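You operate a simulated robot arm through the tools that you are given. There is no shell and no other tool. Be economical: measure what you need, move in short steps, check, and stop when the job is done.

The job below is to be done with a simulated two-armed robot. You get a single attempt, and the scene is never put back.

Task
Take the white marker marked "VAN" from the drip tray of the drum cradle and leave it on the ledge of the tank stand. Fetch the blue cap and set it on top of the blot card with the yellow tab. Put one of the large blue filters from the fifth shelf from the bottom of the steel shelving on the cream drip sheet. Take the beige carry box on the white table and put it away on the load ledge. Put the grey ribbed filter on the shelf under the white table away on the top of the filter bench. Fetch the sample bottle with the blue cap and stand it on top of the yellow oil can. Take the cap off the cart bottle with the purple cap and lay it down on the silver bench. Turn the roof vent knob to 1. Take the blue-rimmed beaker and leave it on the white table. The order is free. Set down upright: large blue filter, sample bottle with the blue cap, blue-rimmed beaker.
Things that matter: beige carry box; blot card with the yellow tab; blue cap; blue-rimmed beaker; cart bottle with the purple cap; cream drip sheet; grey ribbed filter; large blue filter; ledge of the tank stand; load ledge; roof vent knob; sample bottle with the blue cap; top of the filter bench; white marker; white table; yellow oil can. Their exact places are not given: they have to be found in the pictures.

Only the result counts: the job must be done as asked and must still hold three seconds after the hand-in. Knocking over, shifting, dropping, spilling or breaking anything else fails it. Lids that push on must go on centred and level and be pressed home; caps that screw on are set level and turned clockwise until they are tight. Flat cloth is picked up by pressing the open fingertips on it (5 to 10 N) and closing them slowly along it; thin cloth reads only 2 to 8 mm in the jaws.

Robot
Two 7-joint arms with two-finger parallel grippers on one trunk, on a base that drives. Base frame: it is fixed to the floor where the robot stands at the start and does not move with it; the origin is under the middle of the robot, x ahead of it, y to its left, z up. Lengths are in m, angles in degrees, forces in N, time in s.
The left shoulder is at the start at [0.06, 0.144, 0.776], the right one opposite. With the tool pointing down near the work surface each hand reaches from about 0.1 to 0.7 m from the robot's upright axis, wherever it stands, measured 20 degrees to its own side. Places, roughly: beige carry box (15x10x27 cm) [-5.5, -0.2, 1]; blot card with the yellow tab (9x9x3 cm) [-3.3, 2.9, 0.9]; blue cap (6x6x4 cm) [-1, 1.3, 0.9]; blue-rimmed beaker [-5, -2.5, 1]; cart bottle with the purple cap (5x5x9 cm) [-5.4, -5.1, 0.9]; cream drip sheet (15x15x1 cm) [-3.9, 1.2, 0.9]; grey ribbed filter (7x8x6 cm) [-5.6, -0.1, 0.5]; large blue filter [0, 3, 1.75]; ledge of the tank stand [0.3, 1.7, 0.4]; load ledge (40x20 cm) [-6.08, -2.92, 0.62]; roof vent knob [-6.1, -2.9, 1.3]; sample bottle with the blue cap (5x5x9 cm) [-5.7, -5.2, 0.9]; top of the filter bench (44x18 cm) [0.84, -1.42, 0.9]; white marker [0.5, 0.25, 0.5]; white table [-5.9, 0, 0.9]; yellow oil can (21x8x16 cm) [-5.3, -5, 1]. Payload 1.57 kg a hand.
The TCP of each hand is the grasp point between the finger pads, 0.03 m short of the fingertips. In the tool frame z runs along the fingers and y along their closing line. Largest opening 0.11 m; finger width 0.024, thickness 0.012; the body of the gripper, 0.048 by 0.112 m, starts 0.078 m behind the TCP.
Orientation is that of the tool frame in the base frame, as a unit quaternion [x, y, z, w]. With the fingers straight down and closing along the base's y, the tool's x points along the base's -x, its y along +y and its z along -z.

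Tools
- The arms move only by the tool arm_command. It takes "left_motion", "right_motion" or both (then of equal length, played together; a hand with none holds still); each is a list of rows, each a list of 6 numbers: the shift along the base's x, y, z in m, then the turn, a rotation vector about the base's x, y, z in degrees. In form: [[tx, ty, tz, rx, ry, rz], ...]. A call has 1 to 10 rows; each row shifts and turns the commanded pose from where the row before left it. "left_gripper" and "right_gripper" are, for a hand that has rows, the gripper command, from -1 (shut) to 1 (fully open), values between in proportion, set as the call begins (left out, the last holds). Rows are played at 5 a second. More than 0.05 m and 8.6 degrees between two rows, or a gripper value outside its range, and nothing of the call is played. A pose out of reach is approached as far as the arm can. The call stops where the force on the tool passes 40 N (or 10 N more than at its start, if that is more) or the arm is blocked; 0.2 s more then pass. Each finger travels about 0.045 m/s and halts on what it meets, pressing with about 29 N; the grip force reading is that of the motor and also rises with nothing between the fingers. The clock runs only during rows and for 0.2 s after the last one: add rows that do not move to give the fingers time. The reply holds the time, the measured pose of the TCP, the force on the tool along the base axes, the opening and the grip force, in the units named above and with some noise, with the torque about the TCP (base axes, N m) and any sound that the robot's microphone picked up, and new pictures: "pictures" is both (left out), scene, wrist or none (wrist: the cameras of the hands that moved).
- Cameras (640 x 400 px; columns grow to the right, rows downward): "scene" is now at [0.0328, 0.0167, 1.3718]; the picture's right is [0.22, -0.97, 0.00], its down [-0.84, -0.19, -0.50] and it looks along [0.49, 0.11, -0.86] (base axes); focal length 248 px, centre (320, 200). "left" rides on the left gripper at [0.07, -0.016, -0.141] in its tool frame; the picture's right is [0.23, 0.97, 0.00], its down [-0.86, 0.20, -0.48] and it looks along [-0.47, 0.11, 0.88] (tool axes); focal length 222 px, centre (320, 200). "right" rides on the right gripper at [0.07, 0.016, -0.141] in its tool frame; the picture's right is [-0.23, 0.97, 0.00], its down [-0.86, -0.20, -0.48] and it looks along [-0.47, -0.11, 0.88] (tool axes); focal length 222 px, centre (320, 200).
- slide_trunk(by): slides the trunk up (or, below 0, down) by that many m; the arms and the scene camera ride with it, the base frame stays. It gives what a move gives, with no picture.
- drive_base(legs): drives the robot by 1 to 6 legs, each [ahead, left, turn to the left] in m, m and degrees, along the robot's own axes; the way and the turn of a leg run together, so that a leg with both is an arc; at most 1.5 m and 180 degrees a leg. The arms and the cameras ride along, it lands a little off, and it stops where it bumps. It gives what a move gives, and a new picture of the scene camera.
- turn_head(pan, tilt): turns the head with the scene camera to pan (to the left, within 86 degrees either way) and tilt (down, from -29 to 69), counted from straight ahead of the robot. It gives what a move gives, and a new picture of the scene camera.
- probe_pixels(camera, pixels): for up to 12 pixels [column, row] of the newest picture of that camera ("zoom" is the newest enlarged one), the place [x, y, z] in the base frame of the surface seen there, good to about 0.002 m. The clock stands still meanwhile.
- inspect(camera, box): a new picture of the part [left, top, right, bottom] of that camera's present view, enlarged. The clock stands still meanwhile.
- hand_in(): hands the job in; it is judged then, once.

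Work in short steps. Measure before you move; look again where a grasp or a placing could have gone wrong, and mend it. You have 322 turns and 360 pictures in all, those below and enlarged ones among them. Open the grippers and draw the arms clear of the work before you hand the job in, unless the task says otherwise; then end with one line.

The tools are called as name(argument=value, ...) on one line, values as JSON. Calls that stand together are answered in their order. arm_command: Moves the arms, as the interface text tells. Its arguments: {"type":"object","properties":{"left_motion":{"type":"array"},"left_gripper":{"type":"number"},"right_motion":{"type":"array"},"right_gripper":{"type":"number"},"pictures":{"type":"string","enum":["both","scene","wrist","none"]}},"required":[]} The other tools are called the same way: slide_trunk (by) slides the trunk up or down; drive_base (legs) drives the base; turn_head (pan, tilt) turns the head that bears the scene camera; probe_pixels (camera, pixels) gives the place of the surface under pixels of a picture; inspect (camera, box) takes an enlarged picture of a part of a camera's view; hand_in () hands the job in.

At the start:

```text
t: 0.0
left_eef_pos: [0.3539, 0.3837, 0.7367]
left_tcp_rot: [0.0, 1.0, 0.0, 0.0]
left_ft_force: [1.0, 0.0, 0.0]
left_moment: [0.0, 0.0, -0.02]
left_width: 0.1102
left_gripper_force: 0.1
right_eef_pos: [0.3833, 0.073, 0.7336]
right_tcp_rot: [0.0, 1.0, 0.0, 0.0]
right_ft_force: [0.5, -0.6, 0.4]
right_moment: [-0.03, 0.01, -0.02]
right_width: 0.1101
right_gripper_force: 0.1
trunk travel left (down, up): [-0.375, 0.215]
robot x, y, heading: [-0.0005, 0.0014, -0.1]
head pan, tilt: [12.9, 59.8]
```

scene: 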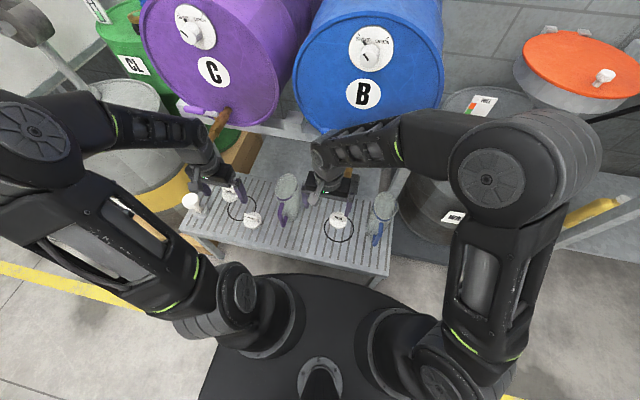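
right: 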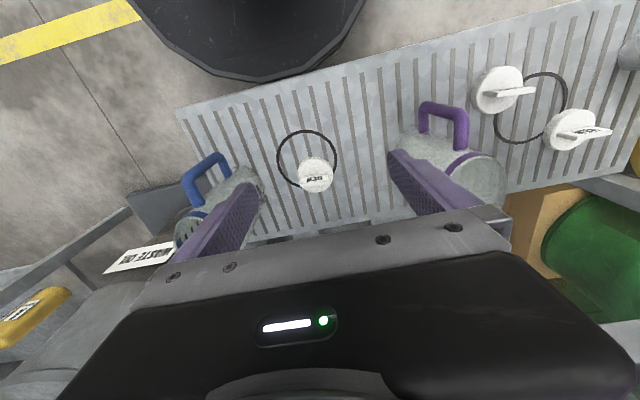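
left: 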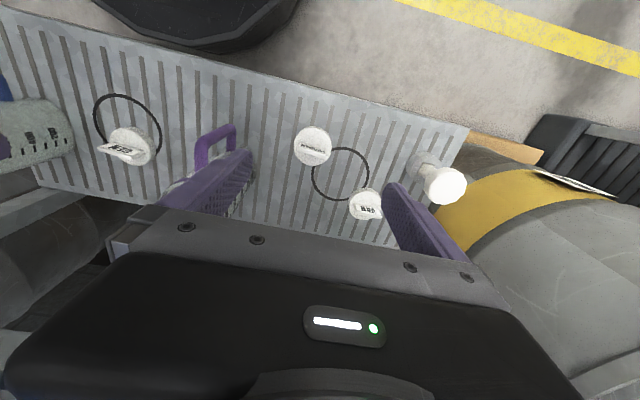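

The wrist pictures show several white markers on the tray with labels; I enlarge them to read which says VAN.

inspect(camera="left", box=[270, 110, 480, 240])

inspect(camera="right", box=[450, 50, 640, 170])

inspect(camera="left", box=[80, 90, 180, 180])

```text
3.05 times, centred on (375, 175) of left
```

zoom: 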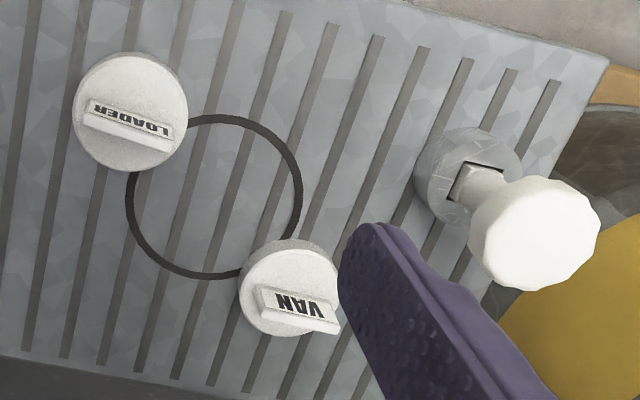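

```text
3.33 times, centred on (545, 110) of right
```

zoom: 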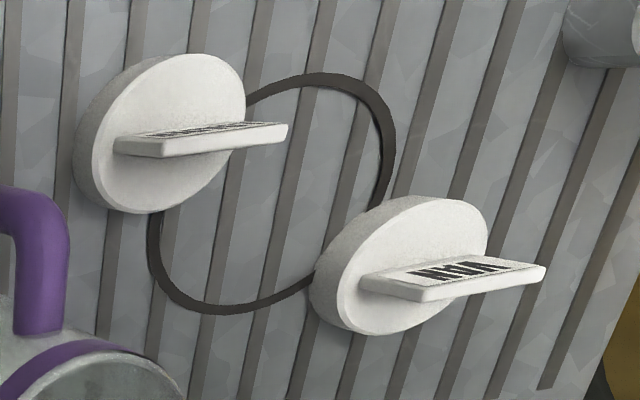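

```text
4.44 times, centred on (130, 135) of left
```

zoom: 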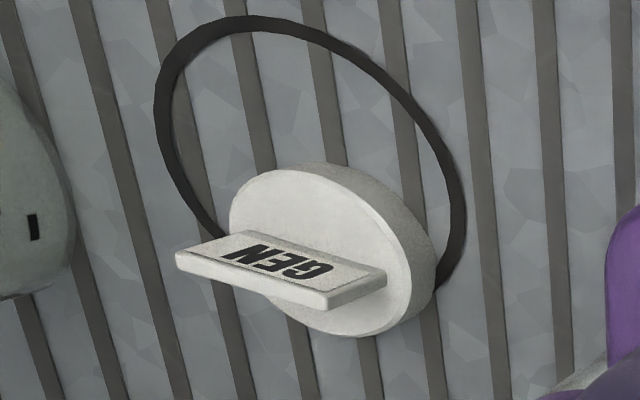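

VAN is at left px (364,205). I probe its disc, the tab, the tray around it and the neighbouring objects.

probe_pixels(camera="left", pixels=[[352, 200], [360, 195], [372, 196], [364, 206], [376, 209], [370, 216], [358, 208], [340, 180], [314, 146], [444, 186], [420, 165], [380, 225]])

probe_pixels(camera="right", pixels=[[570, 120], [573, 132], [590, 130], [606, 130], [575, 137], [580, 147], [552, 130]])

turn_head(pan=70, tilt=30)

```text
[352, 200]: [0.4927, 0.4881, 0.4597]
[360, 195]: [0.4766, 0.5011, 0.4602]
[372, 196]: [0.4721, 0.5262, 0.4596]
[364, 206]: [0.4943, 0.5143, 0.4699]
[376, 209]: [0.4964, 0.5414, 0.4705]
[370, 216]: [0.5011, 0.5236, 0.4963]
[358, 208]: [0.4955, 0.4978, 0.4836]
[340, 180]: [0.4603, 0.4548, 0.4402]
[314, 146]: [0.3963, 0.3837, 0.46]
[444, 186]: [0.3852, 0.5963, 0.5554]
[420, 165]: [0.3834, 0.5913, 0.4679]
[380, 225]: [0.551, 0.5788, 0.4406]
```

```text
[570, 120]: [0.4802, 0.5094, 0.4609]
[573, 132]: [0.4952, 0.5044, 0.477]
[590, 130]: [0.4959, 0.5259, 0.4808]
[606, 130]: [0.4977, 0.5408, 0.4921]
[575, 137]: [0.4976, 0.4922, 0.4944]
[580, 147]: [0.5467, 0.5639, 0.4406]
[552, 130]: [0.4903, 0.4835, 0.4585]
```

```text
t: 1.3
left_eef_pos: [0.3547, 0.3843, 0.738]
left_tcp_rot: [0.0, 1.0, 0.0, 0.0]
left_ft_force: [-0.3, -0.4, 0.0]
left_moment: [-0.02, 0.0, 0.0]
left_width: 0.1101
left_gripper_force: 0.1
right_eef_pos: [0.3835, 0.0728, 0.735]
right_tcp_rot: [0.0, 1.0, 0.001, 0.0]
right_ft_force: [0.1, 0.1, -0.9]
right_moment: [0.0, 0.02, 0.02]
right_width: 0.1098
right_gripper_force: 0.0
trunk travel left (down, up): [-0.375, 0.215]
robot x, y, heading: [-0.0002, -0.001, -0.0]
head pan, tilt: [70.0, 30.0]
```

scene: 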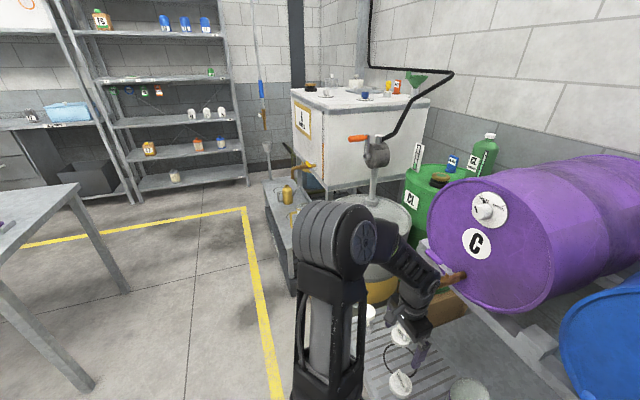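

Fin of VAN stands at x≈0.499, y 0.49–0.54, top z≈0.497. I probe the drum tap, ledge and surroundings in this view.

probe_pixels(camera="scene", pixels=[[455, 277], [436, 262], [400, 335], [400, 383], [372, 312], [285, 195], [285, 230], [275, 200], [295, 275], [185, 25], [205, 25], [165, 22]])

inspect(camera="scene", box=[240, 60, 440, 300])

inspect(camera="scene", box=[60, 0, 260, 200])

```text
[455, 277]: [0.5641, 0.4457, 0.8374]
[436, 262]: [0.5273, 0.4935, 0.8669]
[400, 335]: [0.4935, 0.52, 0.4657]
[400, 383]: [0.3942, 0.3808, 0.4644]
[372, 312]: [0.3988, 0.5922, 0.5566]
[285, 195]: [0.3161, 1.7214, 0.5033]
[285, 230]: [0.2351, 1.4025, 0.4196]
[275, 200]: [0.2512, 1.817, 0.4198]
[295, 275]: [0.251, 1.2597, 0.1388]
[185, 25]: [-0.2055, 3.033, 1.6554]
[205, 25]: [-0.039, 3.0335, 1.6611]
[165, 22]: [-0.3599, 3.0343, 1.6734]
```

```text
1.67 times, centred on (340, 180) of scene
```

zoom: 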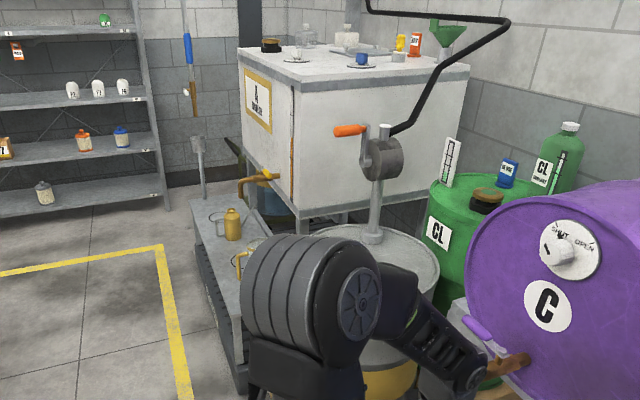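

```text
2.00 times, centred on (160, 100) of scene
```

zoom: 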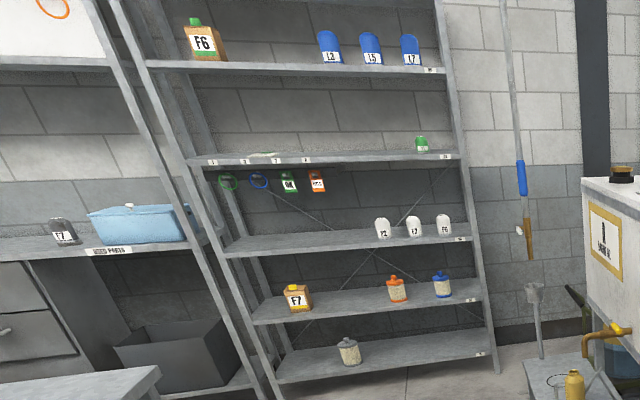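

Drum tap overhangs near x 0.53, z 0.86, so I tilt the left hand 30° (fingers forward) and bring it above the VAN marker, closing along y.

arm_command(left_motion=[[0.0, 0.03, 0, 0, -7.5, 0], [0.01, 0.03, -0.01, 0, -7.5, 0], [0.02, 0.03, -0.03, 0, -7.5, 0], [0.02, 0.03, -0.03, 0, -7.5, 0], [0.02, 0.01, -0.04, 0, 0, 0], [0.03, 0, -0.04, 0, 0, 0], [0.03, 0, -0.02, 0, 0, 0], [0, 0, 0, 0, 0, 0]], left_gripper=1)

```text
t: 3.1
left_eef_pos: [0.4834, 0.5142, 0.5667]
left_tcp_rot: [0.0, 0.966, 0.0, 0.259]
left_ft_force: [0.4, -0.7, -1.1]
left_moment: [0.01, -0.02, 0.01]
left_width: 0.1099
left_gripper_force: 0.0
right_eef_pos: [0.3836, 0.0731, 0.7333]
right_tcp_rot: [0.0, 1.0, 0.001, 0.0]
right_ft_force: [0.2, 0.0, 0.5]
right_moment: [-0.02, -0.03, 0.02]
right_width: 0.1101
right_gripper_force: 0.1
trunk travel left (down, up): [-0.375, 0.215]
robot x, y, heading: [-0.0022, -0.0007, 0.0]
head pan, tilt: [70.0, 30.0]
```

scene: 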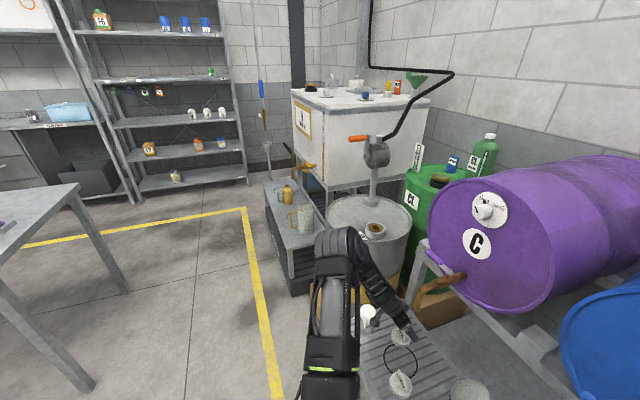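
left: 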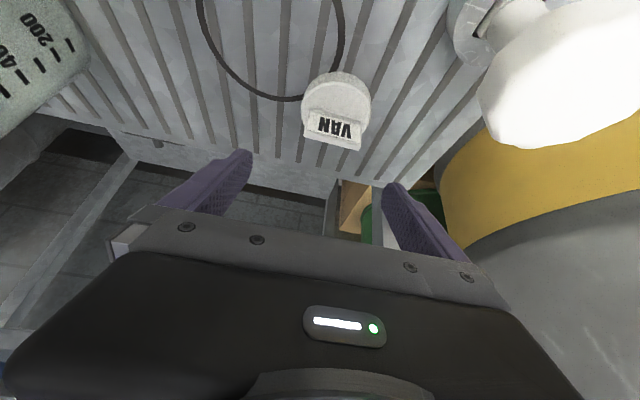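

The hand hangs over the marker at (336,110); I re-measure disc edges before descending.

probe_pixels(camera="left", pixels=[[304, 96], [369, 100], [338, 76], [340, 90], [308, 130], [360, 130], [335, 118], [335, 140], [480, 60], [500, 130]])

```text
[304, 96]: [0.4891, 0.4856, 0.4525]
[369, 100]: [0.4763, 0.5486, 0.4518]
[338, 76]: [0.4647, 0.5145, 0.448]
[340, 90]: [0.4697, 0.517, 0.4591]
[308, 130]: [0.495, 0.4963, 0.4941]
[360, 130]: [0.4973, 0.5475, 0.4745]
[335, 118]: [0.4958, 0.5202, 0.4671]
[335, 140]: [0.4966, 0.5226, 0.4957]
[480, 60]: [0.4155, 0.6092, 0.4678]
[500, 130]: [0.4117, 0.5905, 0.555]
```

Disc centre ≈(0.498, 0.517), radius ≈0.032. The white knob to the right may be near the gripper body, so I measure its edge.

probe_pixels(camera="left", pixels=[[484, 110], [510, 140], [550, 145], [490, 130], [600, 130], [540, 60], [520, 25]])

```text
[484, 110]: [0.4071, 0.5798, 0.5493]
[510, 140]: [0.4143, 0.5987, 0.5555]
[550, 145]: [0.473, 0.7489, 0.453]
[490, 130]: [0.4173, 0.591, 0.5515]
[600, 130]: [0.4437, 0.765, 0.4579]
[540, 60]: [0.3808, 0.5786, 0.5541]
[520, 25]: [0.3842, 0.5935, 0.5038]
```

Clearance to the knob is ~7 mm; I pre-close to 0.085 and descend to z≈0.477.

arm_command(left_motion=[[0.002, 0.001, -0.03, 0, 0, 0], [0.002, 0.001, -0.03, 0, 0, 0], [0.0, 0, -0.02, 0, 0, 0], [0, 0, -0.01, 0, 0, 0], [0, 0, 0, 0, 0, 0]], left_gripper=0.55, pictures="wrist")

```text
t: 4.3
left_eef_pos: [0.4899, 0.517, 0.4766]
left_tcp_rot: [-0.001, 0.966, 0.001, 0.259]
left_ft_force: [0.2, 0.3, 0.4]
left_moment: [-0.02, 0.01, 0.0]
left_width: 0.0853
left_gripper_force: 0.0
right_eef_pos: [0.3833, 0.0728, 0.7336]
right_tcp_rot: [0.0, 1.0, 0.001, 0.001]
right_ft_force: [1.0, -0.2, 0.0]
right_moment: [0.01, -0.01, 0.03]
right_width: 0.1101
right_gripper_force: 0.1
trunk travel left (down, up): [-0.375, 0.215]
robot x, y, heading: [0.0004, 0.0008, 0.1]
head pan, tilt: [70.0, 30.0]
```

left: 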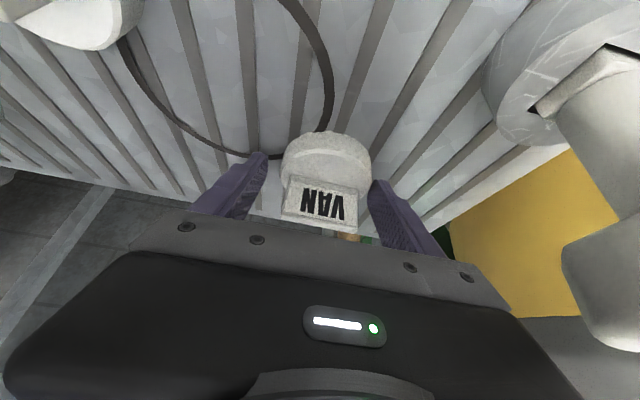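

The disc sits between the fingers; I close and lift.

arm_command(left_motion=[[0, 0, 0, 0, 0, 0], [0, 0, 0, 0, 0, 0], [0, 0, 0, 0, 0, 0], [0, 0, 0, 0, 0, 0], [0, 0, 0, 0, 0, 0], [0, 0, 0.02, 0, 0, 0], [0, 0, 0.03, 0, 0, 0], [-0.01, 0, 0.04, 0, 0, 0], [-0.02, 0, 0.03, 0, 0, 0]], left_gripper=-1, pictures="wrist")

```text
t: 6.3
left_eef_pos: [0.4574, 0.5154, 0.5986]
left_tcp_rot: [0.0, 0.966, 0.0, 0.259]
left_ft_force: [-0.4, 0.7, -0.9]
left_moment: [0.0, 0.0, -0.01]
left_width: 0.0711
left_gripper_force: 28.8
right_eef_pos: [0.383, 0.0732, 0.7348]
right_tcp_rot: [0.0, 1.0, 0.0, 0.0]
right_ft_force: [0.1, 0.3, -1.5]
right_moment: [0.0, -0.02, -0.01]
right_width: 0.1099
right_gripper_force: 0.0
trunk travel left (down, up): [-0.375, 0.215]
robot x, y, heading: [-0.0013, -0.0034, 0.2]
head pan, tilt: [70.0, 30.0]
```

left: 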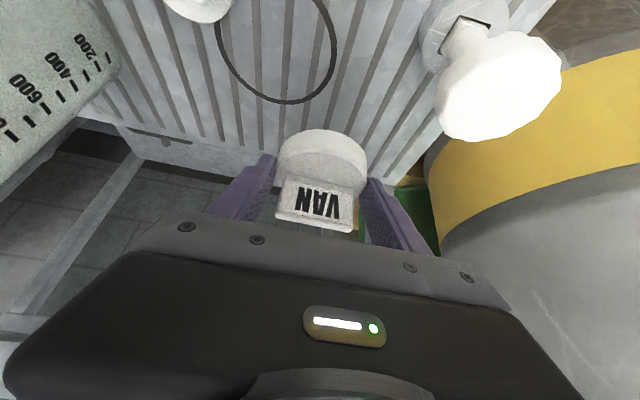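

The marker is held (0.071 m). I retract the left arm up and back toward the robot, and pull the right one in too.

arm_command(left_motion=[[-0.03, -0.01, 0.02, 0, 0, 0], [-0.03, -0.02, 0.02, 0, 0, 0], [-0.03, -0.03, 0.03, 0, 0, 0], [-0.03, -0.03, 0.03, 0, 0, 0], [-0.02, -0.03, 0.03, 0, 0, 0], [-0.02, -0.02, 0.03, 0, 0, 0]], right_motion=[[-0.03, -0.03, 0.01, 0, 0, 0], [-0.03, -0.03, 0.01, 0, 0, 0], [-0.03, -0.03, 0.01, 0, 0, 0], [-0.02, -0.03, 0.01, 0, 0, 0], [0, -0.03, 0, 0, 0, 0], [0, -0.03, 0, 0, 0, 0]], pictures="none")

drive_base(legs=[[-0.3, 0, 0]])

turn_head(pan=86, tilt=35)

```text
refused: row 3 steps farther than a row can; nothing moved
```

```text
t: 8.3
left_eef_pos: [0.1608, 0.5168, 0.5987]
left_tcp_rot: [-0.001, 0.966, 0.0, 0.259]
left_ft_force: [-0.4, -0.1, 0.1]
left_moment: [0.03, -0.01, -0.01]
left_width: 0.071
left_gripper_force: 28.8
right_eef_pos: [0.0855, 0.074, 0.7337]
right_tcp_rot: [-0.001, 1.0, 0.001, 0.0]
right_ft_force: [-0.3, -0.4, 0.3]
right_moment: [-0.04, 0.02, -0.02]
right_width: 0.1102
right_gripper_force: 0.0
trunk travel left (down, up): [-0.375, 0.215]
robot x, y, heading: [-0.3004, -0.0002, 0.1]
head pan, tilt: [70.0, 30.0]
```

scene: 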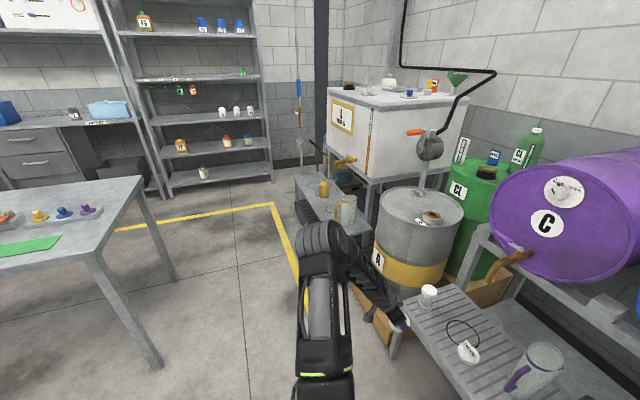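

```text
t: 9.1
left_eef_pos: [0.1591, 0.5172, 0.5989]
left_tcp_rot: [-0.001, 0.966, 0.0, 0.258]
left_ft_force: [-1.1, -0.2, -0.6]
left_moment: [0.01, -0.01, 0.01]
left_width: 0.0709
left_gripper_force: 29.2
right_eef_pos: [0.087, 0.074, 0.7336]
right_tcp_rot: [-0.001, 1.0, 0.001, 0.0]
right_ft_force: [-0.8, 0.0, 0.3]
right_moment: [-0.03, 0.05, -0.02]
right_width: 0.1099
right_gripper_force: 0.0
trunk travel left (down, up): [-0.375, 0.215]
robot x, y, heading: [-0.2962, -0.0033, 0.1]
head pan, tilt: [85.9, 35.0]
```

scene: 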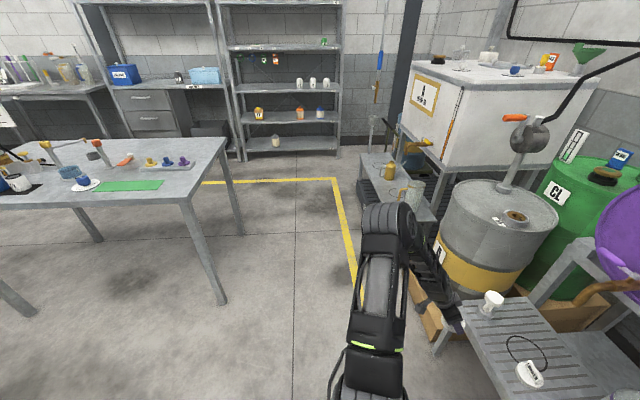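

Base is back 0.3 m, still holding. I probe the workbench edge, ledge and shelving floor positions to plan the drive.

probe_pixels(camera="scene", pixels=[[226, 140], [186, 200], [222, 302], [240, 234], [362, 160], [436, 218], [395, 185], [372, 180], [380, 190], [408, 208], [275, 150], [400, 270]])

inspect(camera="scene", box=[340, 120, 460, 260])

inspect(camera="scene", box=[0, 120, 230, 230])

```text
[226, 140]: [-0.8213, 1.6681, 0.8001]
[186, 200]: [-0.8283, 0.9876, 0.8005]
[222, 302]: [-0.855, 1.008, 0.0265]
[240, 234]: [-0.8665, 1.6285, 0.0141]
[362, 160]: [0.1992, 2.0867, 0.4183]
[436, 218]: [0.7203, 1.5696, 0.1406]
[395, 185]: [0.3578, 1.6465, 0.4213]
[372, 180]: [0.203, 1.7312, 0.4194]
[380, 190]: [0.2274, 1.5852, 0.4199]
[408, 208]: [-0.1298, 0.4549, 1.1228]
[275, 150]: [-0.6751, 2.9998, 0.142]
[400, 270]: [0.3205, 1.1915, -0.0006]
```

```text
2.86 times, centred on (400, 190) of scene
```

zoom: 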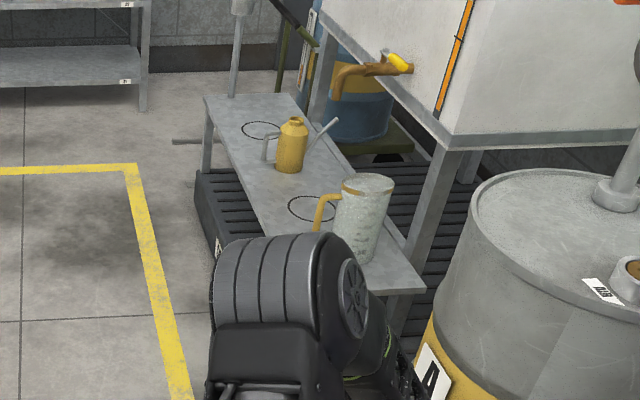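

```text
2.78 times, centred on (115, 175) of scene
```

zoom: 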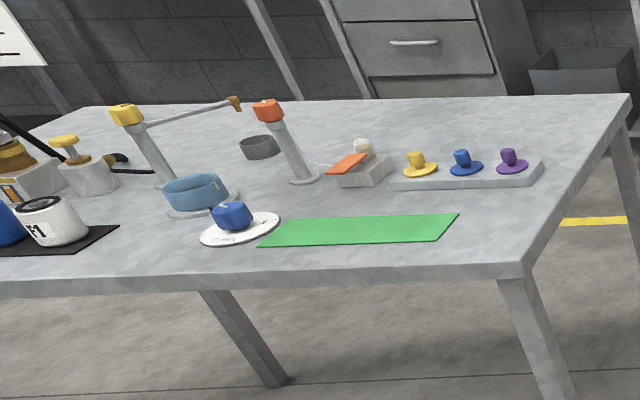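

Way between table (x −0.82) and ledge (x 0.2) is clear at x −0.3; I drive left 1.2 m.

drive_base(legs=[[0, 1.2, 0]])

turn_head(pan=30, tilt=45)

```text
t: 15.2
left_eef_pos: [0.1706, 1.7272, 0.5985]
left_tcp_rot: [0.006, 0.966, -0.002, 0.259]
left_ft_force: [-0.3, -0.3, -0.1]
left_moment: [0.03, 0.0, -0.02]
left_width: 0.0711
left_gripper_force: 29.0
right_eef_pos: [0.0926, 1.2862, 0.7337]
right_tcp_rot: [0.006, 1.0, 0.001, 0.0]
right_ft_force: [0.1, 0.0, 0.2]
right_moment: [0.01, -0.02, -0.02]
right_width: 0.1102
right_gripper_force: 0.1
trunk travel left (down, up): [-0.375, 0.215]
robot x, y, heading: [-0.2924, 1.2151, -0.8]
head pan, tilt: [85.9, 35.0]
```

scene: 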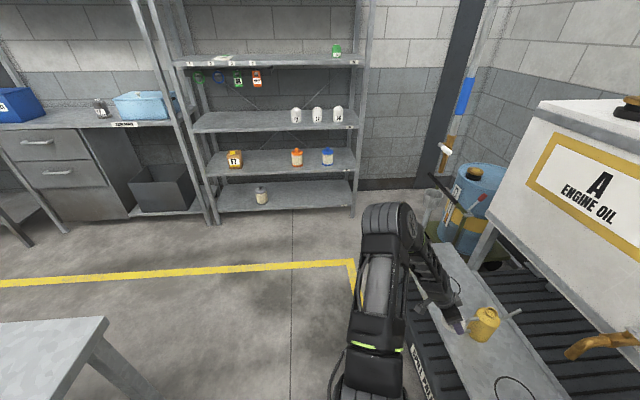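

```text
t: 16.5
left_eef_pos: [0.1715, 1.7264, 0.5981]
left_tcp_rot: [0.005, 0.966, -0.002, 0.259]
left_ft_force: [-0.3, 0.6, 0.6]
left_moment: [0.02, -0.02, 0.0]
left_width: 0.0709
left_gripper_force: 29.0
right_eef_pos: [0.0919, 1.2853, 0.734]
right_tcp_rot: [0.005, 1.0, 0.001, 0.0]
right_ft_force: [-1.0, 0.2, 0.5]
right_moment: [-0.01, 0.0, 0.0]
right_width: 0.1101
right_gripper_force: 0.2
trunk travel left (down, up): [-0.375, 0.215]
robot x, y, heading: [-0.2909, 1.2184, -0.7]
head pan, tilt: [30.0, 45.0]
```

scene: 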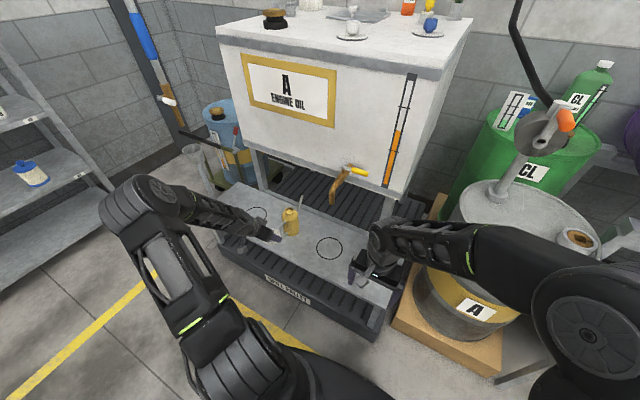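

I see oiler (290,222), ring (330,248), ledge front edge; I probe for a free spot.

probe_pixels(camera="scene", pixels=[[290, 222], [330, 248], [317, 244], [300, 250], [320, 270], [310, 230], [350, 290], [385, 300], [340, 235], [270, 225], [375, 275], [360, 255]])

inspect(camera="scene", box=[210, 170, 430, 320])

```text
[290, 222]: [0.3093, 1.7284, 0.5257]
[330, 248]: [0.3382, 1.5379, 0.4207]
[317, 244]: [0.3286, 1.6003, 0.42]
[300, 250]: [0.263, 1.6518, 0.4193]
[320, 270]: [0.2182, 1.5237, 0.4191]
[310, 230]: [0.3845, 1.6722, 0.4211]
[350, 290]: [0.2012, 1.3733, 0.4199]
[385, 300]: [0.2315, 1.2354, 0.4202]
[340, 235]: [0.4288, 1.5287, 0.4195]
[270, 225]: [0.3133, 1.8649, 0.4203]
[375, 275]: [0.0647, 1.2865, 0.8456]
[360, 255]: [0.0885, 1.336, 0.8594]
```

```text
2.67 times, centred on (320, 245) of scene
```

zoom: 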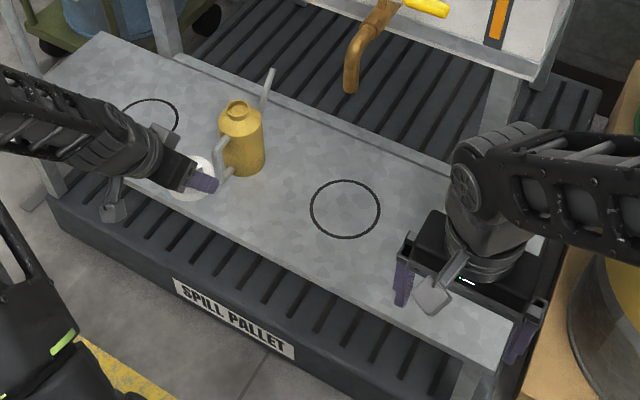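

Free spot at about (0.263, 1.61), clear of ring and oiler. I shift the hand there and lower the marker.

arm_command(left_motion=[[0, -0.045, 0, 0, 0, 0], [0, -0.045, 0, 0, 0, 0], [0.02, -0.026, -0.01, 0, 0, 0], [0.03, 0, -0.03, 0, 0, 0], [0.033, 0, -0.03, 0, 0, 0], [0, 0, -0.035, 0, 0, 0], [0, 0, -0.02, 0, 0, 0], [0, 0, -0.01, 0, 0, 0], [0, 0, 0, 0, 0, 0]])

```text
t: 18.5
left_eef_pos: [0.2536, 1.6106, 0.4626]
left_tcp_rot: [0.006, 0.966, -0.002, 0.259]
left_ft_force: [-0.2, -0.2, -0.1]
left_moment: [0.02, -0.01, 0.0]
left_width: 0.0714
left_gripper_force: 29.1
right_eef_pos: [0.0916, 1.2859, 0.7341]
right_tcp_rot: [0.005, 1.0, 0.001, 0.0]
right_ft_force: [0.9, -0.7, 0.2]
right_moment: [0.02, -0.01, -0.01]
right_width: 0.1101
right_gripper_force: 0.0
trunk travel left (down, up): [-0.375, 0.215]
robot x, y, heading: [-0.2898, 1.2198, -0.6]
head pan, tilt: [30.0, 45.0]
```

scene: 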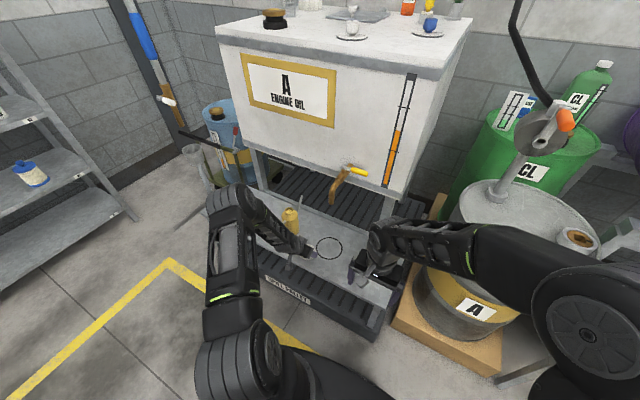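
left: 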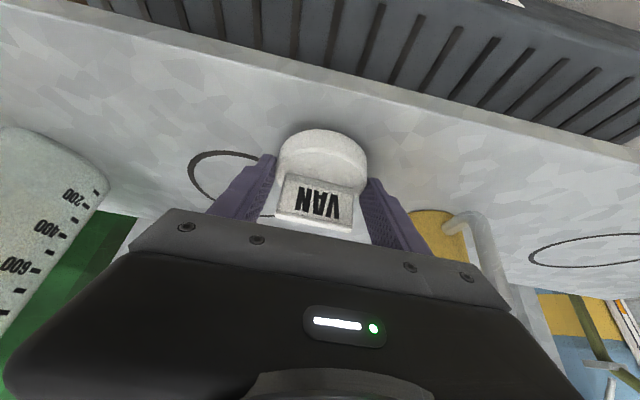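

Marker is ~5 mm above ledge with clearance; I lower until light contact and open to about 0.09.

arm_command(left_motion=[[0, 0, -0.004, 0, 0, 0], [0, 0, -0.003, 0, 0, 0], [0, 0, 0, 0, 0, 0]], pictures="none")

arm_command(left_motion=[[0, 0, 0, 0, 0, 0], [0, 0, 0, 0, 0, 0], [0, 0, 0, 0, 0, 0], [0, 0, 0.03, 0, 0, 0], [-0.01, 0, 0.04, 0, 0, 0], [-0.02, 0, 0.04, 0, 0, 0], [-0.03, 0, 0.03, 0, 0, 0], [-0.03, 0, 0.03, 0, 0, 0]], left_gripper=0.65)

```text
t: 19.3
left_eef_pos: [0.2538, 1.6112, 0.4565]
left_tcp_rot: [0.005, 0.966, -0.001, 0.26]
left_ft_force: [-0.2, 0.6, -0.3]
left_moment: [-0.01, 0.01, 0.0]
left_width: 0.071
left_gripper_force: 29.0
right_eef_pos: [0.0921, 1.2846, 0.7332]
right_tcp_rot: [0.005, 1.0, 0.001, -0.001]
right_ft_force: [-0.2, -0.1, 0.0]
right_moment: [0.03, -0.03, 0.0]
right_width: 0.11
right_gripper_force: 0.1
trunk travel left (down, up): [-0.375, 0.215]
robot x, y, heading: [-0.2894, 1.2163, -0.5]
head pan, tilt: [30.0, 45.0]
```

```text
t: 21.1
left_eef_pos: [0.1664, 1.615, 0.6271]
left_tcp_rot: [0.006, 0.966, -0.001, 0.259]
left_ft_force: [0.0, -1.2, 0.2]
left_moment: [-0.03, -0.03, 0.02]
left_width: 0.0904
left_gripper_force: 0.1
right_eef_pos: [0.0916, 1.2844, 0.7351]
right_tcp_rot: [0.005, 1.0, 0.001, 0.0]
right_ft_force: [1.3, 0.1, -0.3]
right_moment: [0.01, 0.04, -0.05]
right_width: 0.1101
right_gripper_force: 0.2
trunk travel left (down, up): [-0.375, 0.215]
robot x, y, heading: [-0.29, 1.2163, -0.5]
head pan, tilt: [30.0, 45.0]
```

scene: 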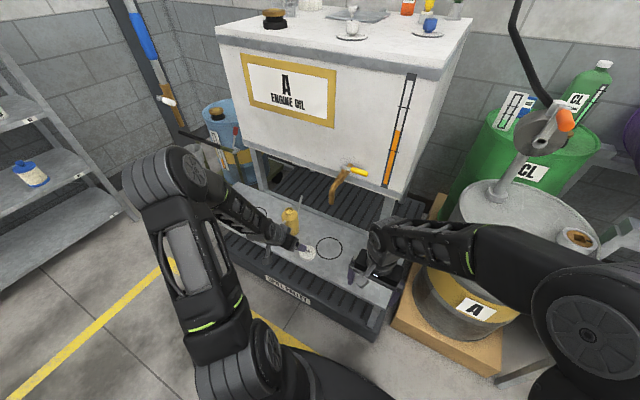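
left: 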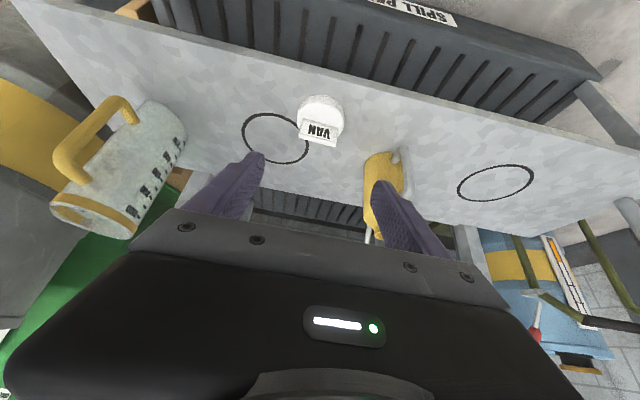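

VAN stands on the ledge. Next is the blue cap behind me: I untilt and draw the arms in, raise the trunk for the 0.8 m table, then turn around.

arm_command(left_motion=[[-0.02, -0.03, 0.025, 0, 7.5, 0], [-0.02, -0.03, 0.025, 0, 7.5, 0], [-0.02, -0.03, 0.025, 0, 7.5, 0], [-0.02, -0.03, 0.025, 0, 7.5, 0], [-0.03, -0.03, 0.025, 0, 0, 0]], right_motion=[[-0.02, -0.03, 0.0, 0, 0, 0], [-0.02, -0.045, 0, 0, 0, 0], [-0.02, -0.045, 0, 0, 0, 0], [0, -0.045, 0, 0, 0, 0], [0, -0.045, 0.0, 0, 0, 0]], pictures="none")

slide_trunk(by=0.2)

drive_base(legs=[[0, 0, 175]])

```text
t: 22.3
left_eef_pos: [0.0512, 1.4619, 0.7534]
left_tcp_rot: [0.004, 1.0, -0.002, 0.0]
left_ft_force: [0.4, -0.7, 0.2]
left_moment: [-0.03, 0.01, 0.03]
left_width: 0.0908
left_gripper_force: 0.1
right_eef_pos: [0.0319, 1.0798, 0.7336]
right_tcp_rot: [0.005, 1.0, 0.001, -0.001]
right_ft_force: [-0.3, -0.4, -0.3]
right_moment: [0.0, -0.02, 0.02]
right_width: 0.1099
right_gripper_force: 0.0
trunk travel left (down, up): [-0.375, 0.215]
robot x, y, heading: [-0.2942, 1.2182, -0.3]
head pan, tilt: [30.0, 45.0]
```

```text
t: 24.4
left_eef_pos: [0.0524, 1.4636, 0.9532]
left_tcp_rot: [0.004, 1.0, -0.003, 0.0]
left_ft_force: [-0.1, 0.3, 0.6]
left_moment: [0.01, -0.01, 0.03]
left_width: 0.0909
left_gripper_force: 0.1
right_eef_pos: [0.033, 1.082, 0.9341]
right_tcp_rot: [0.005, 1.0, 0.001, 0.0]
right_ft_force: [0.5, -0.1, -0.1]
right_moment: [0.03, 0.03, 0.01]
right_width: 0.1098
right_gripper_force: 0.0
trunk travel left (down, up): [-0.575, 0.015]
robot x, y, heading: [-0.2952, 1.2181, -0.4]
head pan, tilt: [30.0, 45.0]
```

```text
t: 32.0
left_eef_pos: [-0.6546, 0.9974, 0.9542]
left_tcp_rot: [0.999, -0.045, 0.001, -0.002]
left_ft_force: [0.6, -1.2, 0.0]
left_moment: [0.01, -0.04, -0.02]
left_width: 0.0907
left_gripper_force: 0.1
right_eef_pos: [-0.6047, 1.3758, 0.9342]
right_tcp_rot: [0.999, -0.045, 0.001, 0.001]
right_ft_force: [0.1, 0.6, -0.2]
right_moment: [0.0, 0.0, 0.01]
right_width: 0.11
right_gripper_force: 0.1
trunk travel left (down, up): [-0.575, 0.015]
robot x, y, heading: [-0.2927, 1.216, 174.4]
head pan, tilt: [30.0, 45.0]
```

scene: 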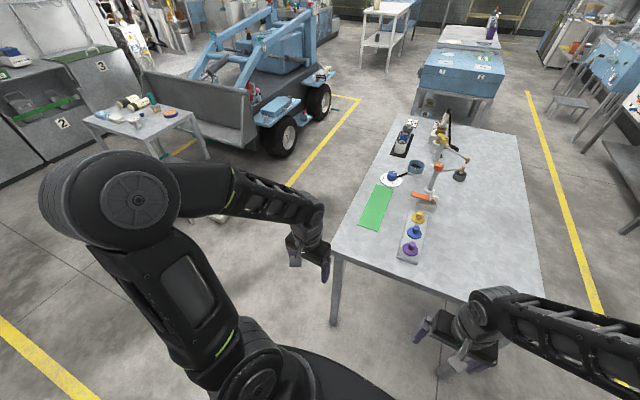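

Caps on the tray at (417,216) yellow, (413,231) blue, (409,248) purple; another blue item at (390,177). I probe and zoom.

inspect(camera="scene", box=[350, 110, 490, 270])

probe_pixels(camera="scene", pixels=[[413, 228], [413, 234], [417, 215], [409, 246], [390, 176], [405, 258], [417, 164], [440, 150], [425, 197], [440, 165], [400, 145], [415, 225]])

```text
2.50 times, centred on (420, 190) of scene
```

zoom: 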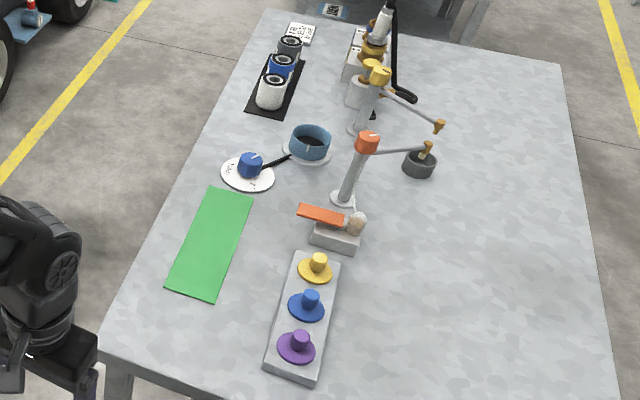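

```text
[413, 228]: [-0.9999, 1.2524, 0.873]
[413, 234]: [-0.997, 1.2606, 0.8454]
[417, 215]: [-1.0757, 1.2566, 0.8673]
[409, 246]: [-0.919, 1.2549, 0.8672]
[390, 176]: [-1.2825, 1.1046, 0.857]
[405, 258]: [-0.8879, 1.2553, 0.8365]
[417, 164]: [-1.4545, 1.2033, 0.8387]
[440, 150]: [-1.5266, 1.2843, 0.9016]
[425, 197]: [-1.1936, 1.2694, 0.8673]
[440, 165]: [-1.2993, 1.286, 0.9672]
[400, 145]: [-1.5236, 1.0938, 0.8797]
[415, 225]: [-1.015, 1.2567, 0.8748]
```

The blue cap sits at (−0.998, 1.257), stem top z≈0.875. I drive 0.22 ahead so the right hand can reach it.

drive_base(legs=[[0.22, 0, 0]])

arm_command(right_motion=[[-0.03, -0.02, 0.01, 0, 0, 0], [-0.04, -0.02, 0.01, 0, 0, 0], [-0.04, -0.02, 0, 0, 0, 0], [-0.03, -0.02, 0, 0, 0, 0], [-0.02, -0.02, 0, 0, 0, 0], [0, 0, 0, 0, 0, 0]], right_gripper=0.3)

```text
t: 33.7
left_eef_pos: [-0.8801, 1.0187, 0.9539]
left_tcp_rot: [0.999, -0.044, 0.001, -0.003]
left_ft_force: [-0.7, 0.7, -0.6]
left_moment: [0.01, -0.02, 0.03]
left_width: 0.0913
left_gripper_force: 0.0
right_eef_pos: [-0.8285, 1.3969, 0.933]
right_tcp_rot: [0.999, -0.046, 0.001, 0.001]
right_ft_force: [0.0, 0.0, -0.1]
right_moment: [0.01, -0.04, 0.0]
right_width: 0.1101
right_gripper_force: 0.0
trunk travel left (down, up): [-0.575, 0.015]
robot x, y, heading: [-0.5141, 1.2354, 174.8]
head pan, tilt: [30.0, 45.0]
```

scene: 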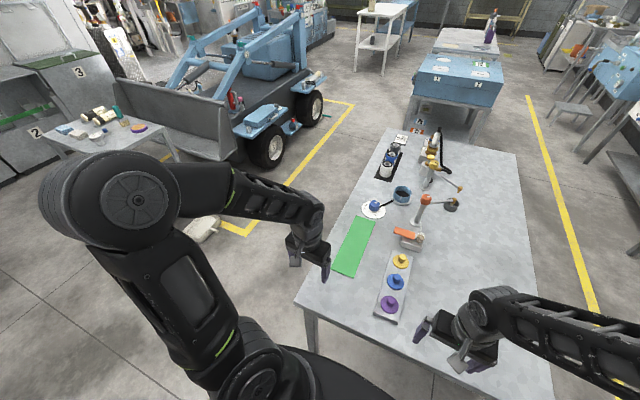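

```text
t: 35.1
left_eef_pos: [-0.878, 1.0182, 0.9544]
left_tcp_rot: [0.999, -0.045, 0.0, -0.004]
left_ft_force: [-0.1, 0.1, 0.7]
left_moment: [-0.01, 0.01, -0.02]
left_width: 0.091
left_gripper_force: 0.1
right_eef_pos: [-0.9888, 1.2955, 0.9548]
right_tcp_rot: [0.999, -0.046, 0.0, 0.001]
right_ft_force: [0.3, 0.4, -0.3]
right_moment: [0.0, -0.01, 0.0]
right_width: 0.0715
right_gripper_force: 0.0
trunk travel left (down, up): [-0.575, 0.015]
robot x, y, heading: [-0.5133, 1.239, 174.9]
head pan, tilt: [30.0, 45.0]
```

scene: 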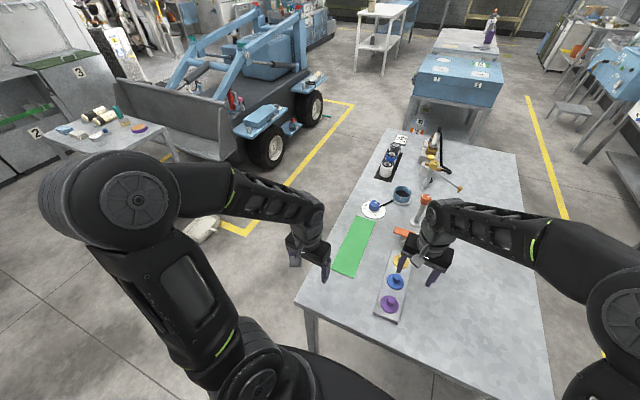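
right: 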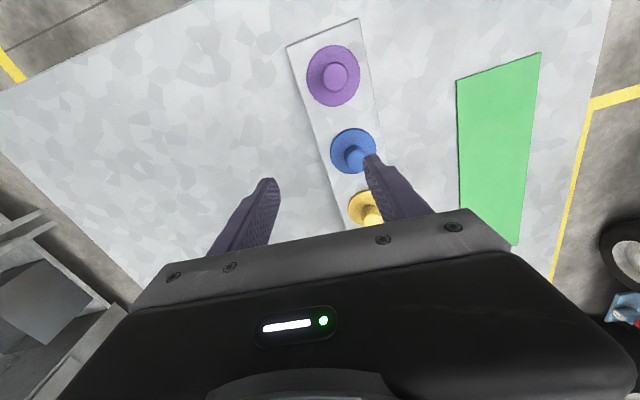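

Right wrist shows the blue cap at (355,150); I measure stem and brim.

probe_pixels(camera="right", pixels=[[360, 158], [350, 152], [332, 150], [353, 130], [375, 148], [345, 172], [370, 170], [335, 75], [325, 75], [347, 75], [360, 205], [345, 190]])

inspect(camera="right", box=[290, 20, 410, 240])

```text
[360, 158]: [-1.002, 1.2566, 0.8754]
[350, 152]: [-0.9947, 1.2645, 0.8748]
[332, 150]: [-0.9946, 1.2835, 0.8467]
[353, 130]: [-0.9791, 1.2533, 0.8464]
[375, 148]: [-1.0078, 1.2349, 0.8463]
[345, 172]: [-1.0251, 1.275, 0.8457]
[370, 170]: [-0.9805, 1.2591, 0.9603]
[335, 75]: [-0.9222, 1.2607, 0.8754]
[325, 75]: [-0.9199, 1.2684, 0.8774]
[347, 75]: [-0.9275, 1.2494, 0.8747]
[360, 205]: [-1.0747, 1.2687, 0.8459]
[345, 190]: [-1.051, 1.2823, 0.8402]
```

```text
1.82 times, centred on (350, 130) of right
```

zoom: 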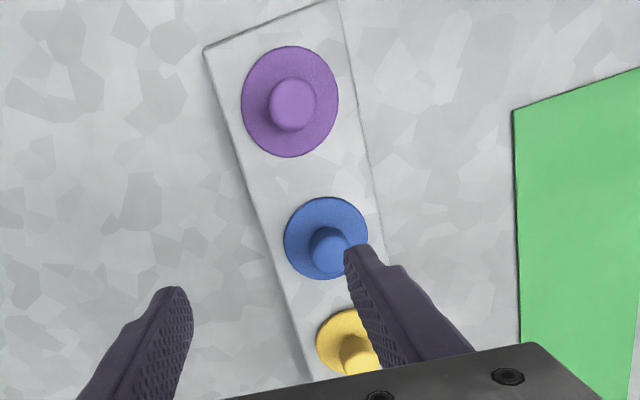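

Stem centre ≈(−0.999, 1.260), brim z 0.846. I centre over it and descend to TCP z≈0.881.

arm_command(right_motion=[[-0.01, -0.0355, 0, 0, 0, 0], [0, 0, -0.03, 0, 0, 0], [0, 0, -0.03, 0, 0, 0], [0, 0, -0.013, 0, 0, 0], [0, 0, 0, 0, 0, 0]], pictures="none")

arm_command(right_motion=[[0, 0, 0, 0, 0, 0], [0, 0, 0, 0, 0, 0], [0, 0, 0, 0, 0, 0], [0, 0, 0, 0, 0, 0], [0, 0, 0.02, 0, 0, 0], [0, 0, 0.05, 0, 0, 0], [0, 0, 0, 0, 0, 0]], right_gripper=-1)

```text
t: 36.3
left_eef_pos: [-0.8791, 1.0184, 0.9536]
left_tcp_rot: [0.999, -0.044, 0.001, -0.003]
left_ft_force: [-1.0, -0.3, -0.3]
left_moment: [-0.01, -0.02, -0.01]
left_width: 0.0907
left_gripper_force: 0.0
right_eef_pos: [-0.9997, 1.2639, 0.8818]
right_tcp_rot: [0.999, -0.046, 0.0, 0.001]
right_ft_force: [-0.5, 0.8, -0.1]
right_moment: [0.01, -0.02, 0.01]
right_width: 0.0715
right_gripper_force: 0.0
trunk travel left (down, up): [-0.575, 0.015]
robot x, y, heading: [-0.5132, 1.2338, 175.1]
head pan, tilt: [30.0, 45.0]
```

```text
t: 37.9
left_eef_pos: [-0.8769, 1.0194, 0.9538]
left_tcp_rot: [0.999, -0.044, 0.0, -0.002]
left_ft_force: [-0.8, 0.2, 0.0]
left_moment: [0.0, 0.01, -0.02]
left_width: 0.0908
left_gripper_force: 0.0
right_eef_pos: [-0.9989, 1.2622, 0.952]
right_tcp_rot: [0.999, -0.044, 0.0, 0.001]
right_ft_force: [-0.5, -0.4, -0.1]
right_moment: [-0.02, 0.02, 0.02]
right_width: 0.0215
right_gripper_force: 29.2
trunk travel left (down, up): [-0.575, 0.015]
robot x, y, heading: [-0.5153, 1.2329, 174.7]
head pan, tilt: [30.0, 45.0]
```

scene: 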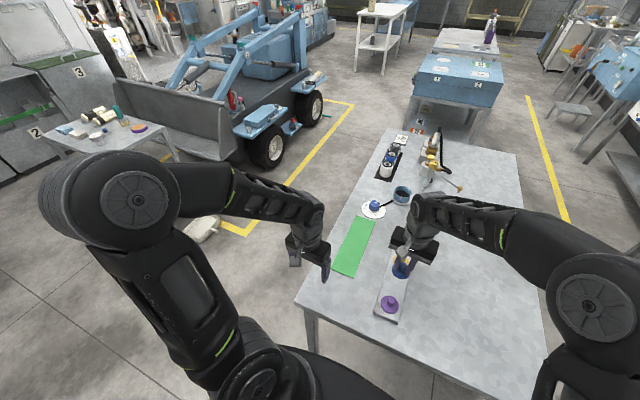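
right: 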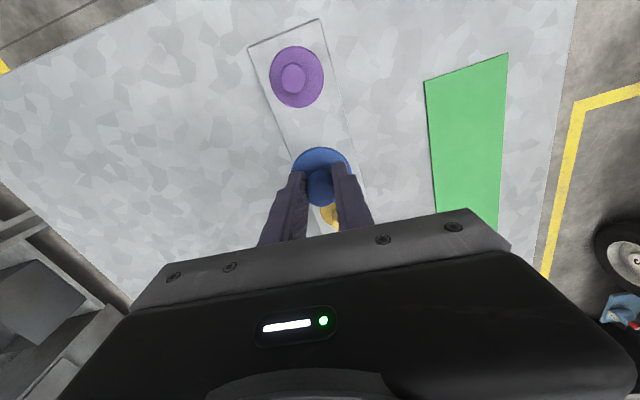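

Cap is held (0.0215 m). I draw the right hand in and up, then back away and turn toward the steel shelving (heading 90).

arm_command(right_motion=[[0.04, 0.01, 0.02, 0, 0, 0], [0.04, 0.02, 0, 0, 0, 0], [0.04, 0.03, 0, 0, 0, 0], [0.04, 0.03, 0, 0, 0, 0], [0.0, 0.03, 0, 0, 0, 0]], pictures="none")

drive_base(legs=[[-0.28, 0, 0], [0, 0, -85]])

turn_head(pan=0, tilt=5)

```text
t: 39.1
left_eef_pos: [-0.8797, 1.0185, 0.9522]
left_tcp_rot: [0.999, -0.045, 0.0, -0.003]
left_ft_force: [-0.5, 0.0, 0.2]
left_moment: [-0.01, -0.03, -0.02]
left_width: 0.0905
left_gripper_force: 0.0
right_eef_pos: [-0.8361, 1.3795, 0.9731]
right_tcp_rot: [0.999, -0.044, 0.0, 0.001]
right_ft_force: [0.0, -0.1, -0.5]
right_moment: [-0.02, 0.0, 0.0]
right_width: 0.0213
right_gripper_force: 28.9
trunk travel left (down, up): [-0.575, 0.015]
robot x, y, heading: [-0.5168, 1.2344, 175.0]
head pan, tilt: [30.0, 45.0]
```

```text
t: 44.7
left_eef_pos: [-0.4959, 1.5585, 0.9543]
left_tcp_rot: [-0.699, 0.715, -0.002, 0.001]
left_ft_force: [0.5, -0.5, 1.1]
left_moment: [0.0, -0.04, 0.05]
left_width: 0.0908
left_gripper_force: 0.2
right_eef_pos: [-0.1351, 1.5418, 0.9733]
right_tcp_rot: [-0.699, 0.715, 0.0, -0.001]
right_ft_force: [0.1, -1.0, 0.2]
right_moment: [0.0, -0.01, -0.02]
right_width: 0.0216
right_gripper_force: 29.5
trunk travel left (down, up): [-0.575, 0.015]
robot x, y, heading: [-0.2557, 1.2145, 89.0]
head pan, tilt: [30.0, 45.0]
```

scene: 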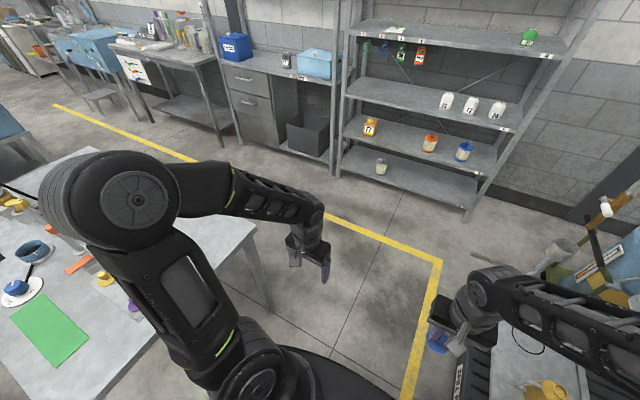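

```text
t: 45.7
left_eef_pos: [-0.4966, 1.5587, 0.9536]
left_tcp_rot: [-0.7, 0.715, -0.002, 0.002]
left_ft_force: [0.1, -0.2, -0.6]
left_moment: [0.0, 0.03, -0.02]
left_width: 0.091
left_gripper_force: 0.2
right_eef_pos: [-0.1353, 1.542, 0.9733]
right_tcp_rot: [-0.699, 0.715, 0.0, 0.0]
right_ft_force: [0.2, -0.3, -0.3]
right_moment: [0.03, 0.01, -0.01]
right_width: 0.0215
right_gripper_force: 28.8
trunk travel left (down, up): [-0.575, 0.015]
robot x, y, heading: [-0.257, 1.2131, 88.6]
head pan, tilt: [0.0, 5.0]
```

scene: 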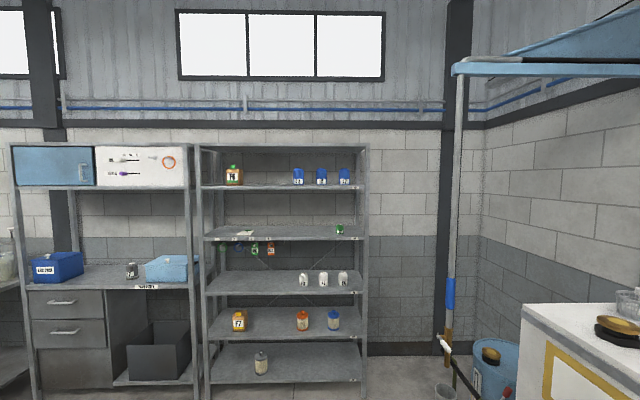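

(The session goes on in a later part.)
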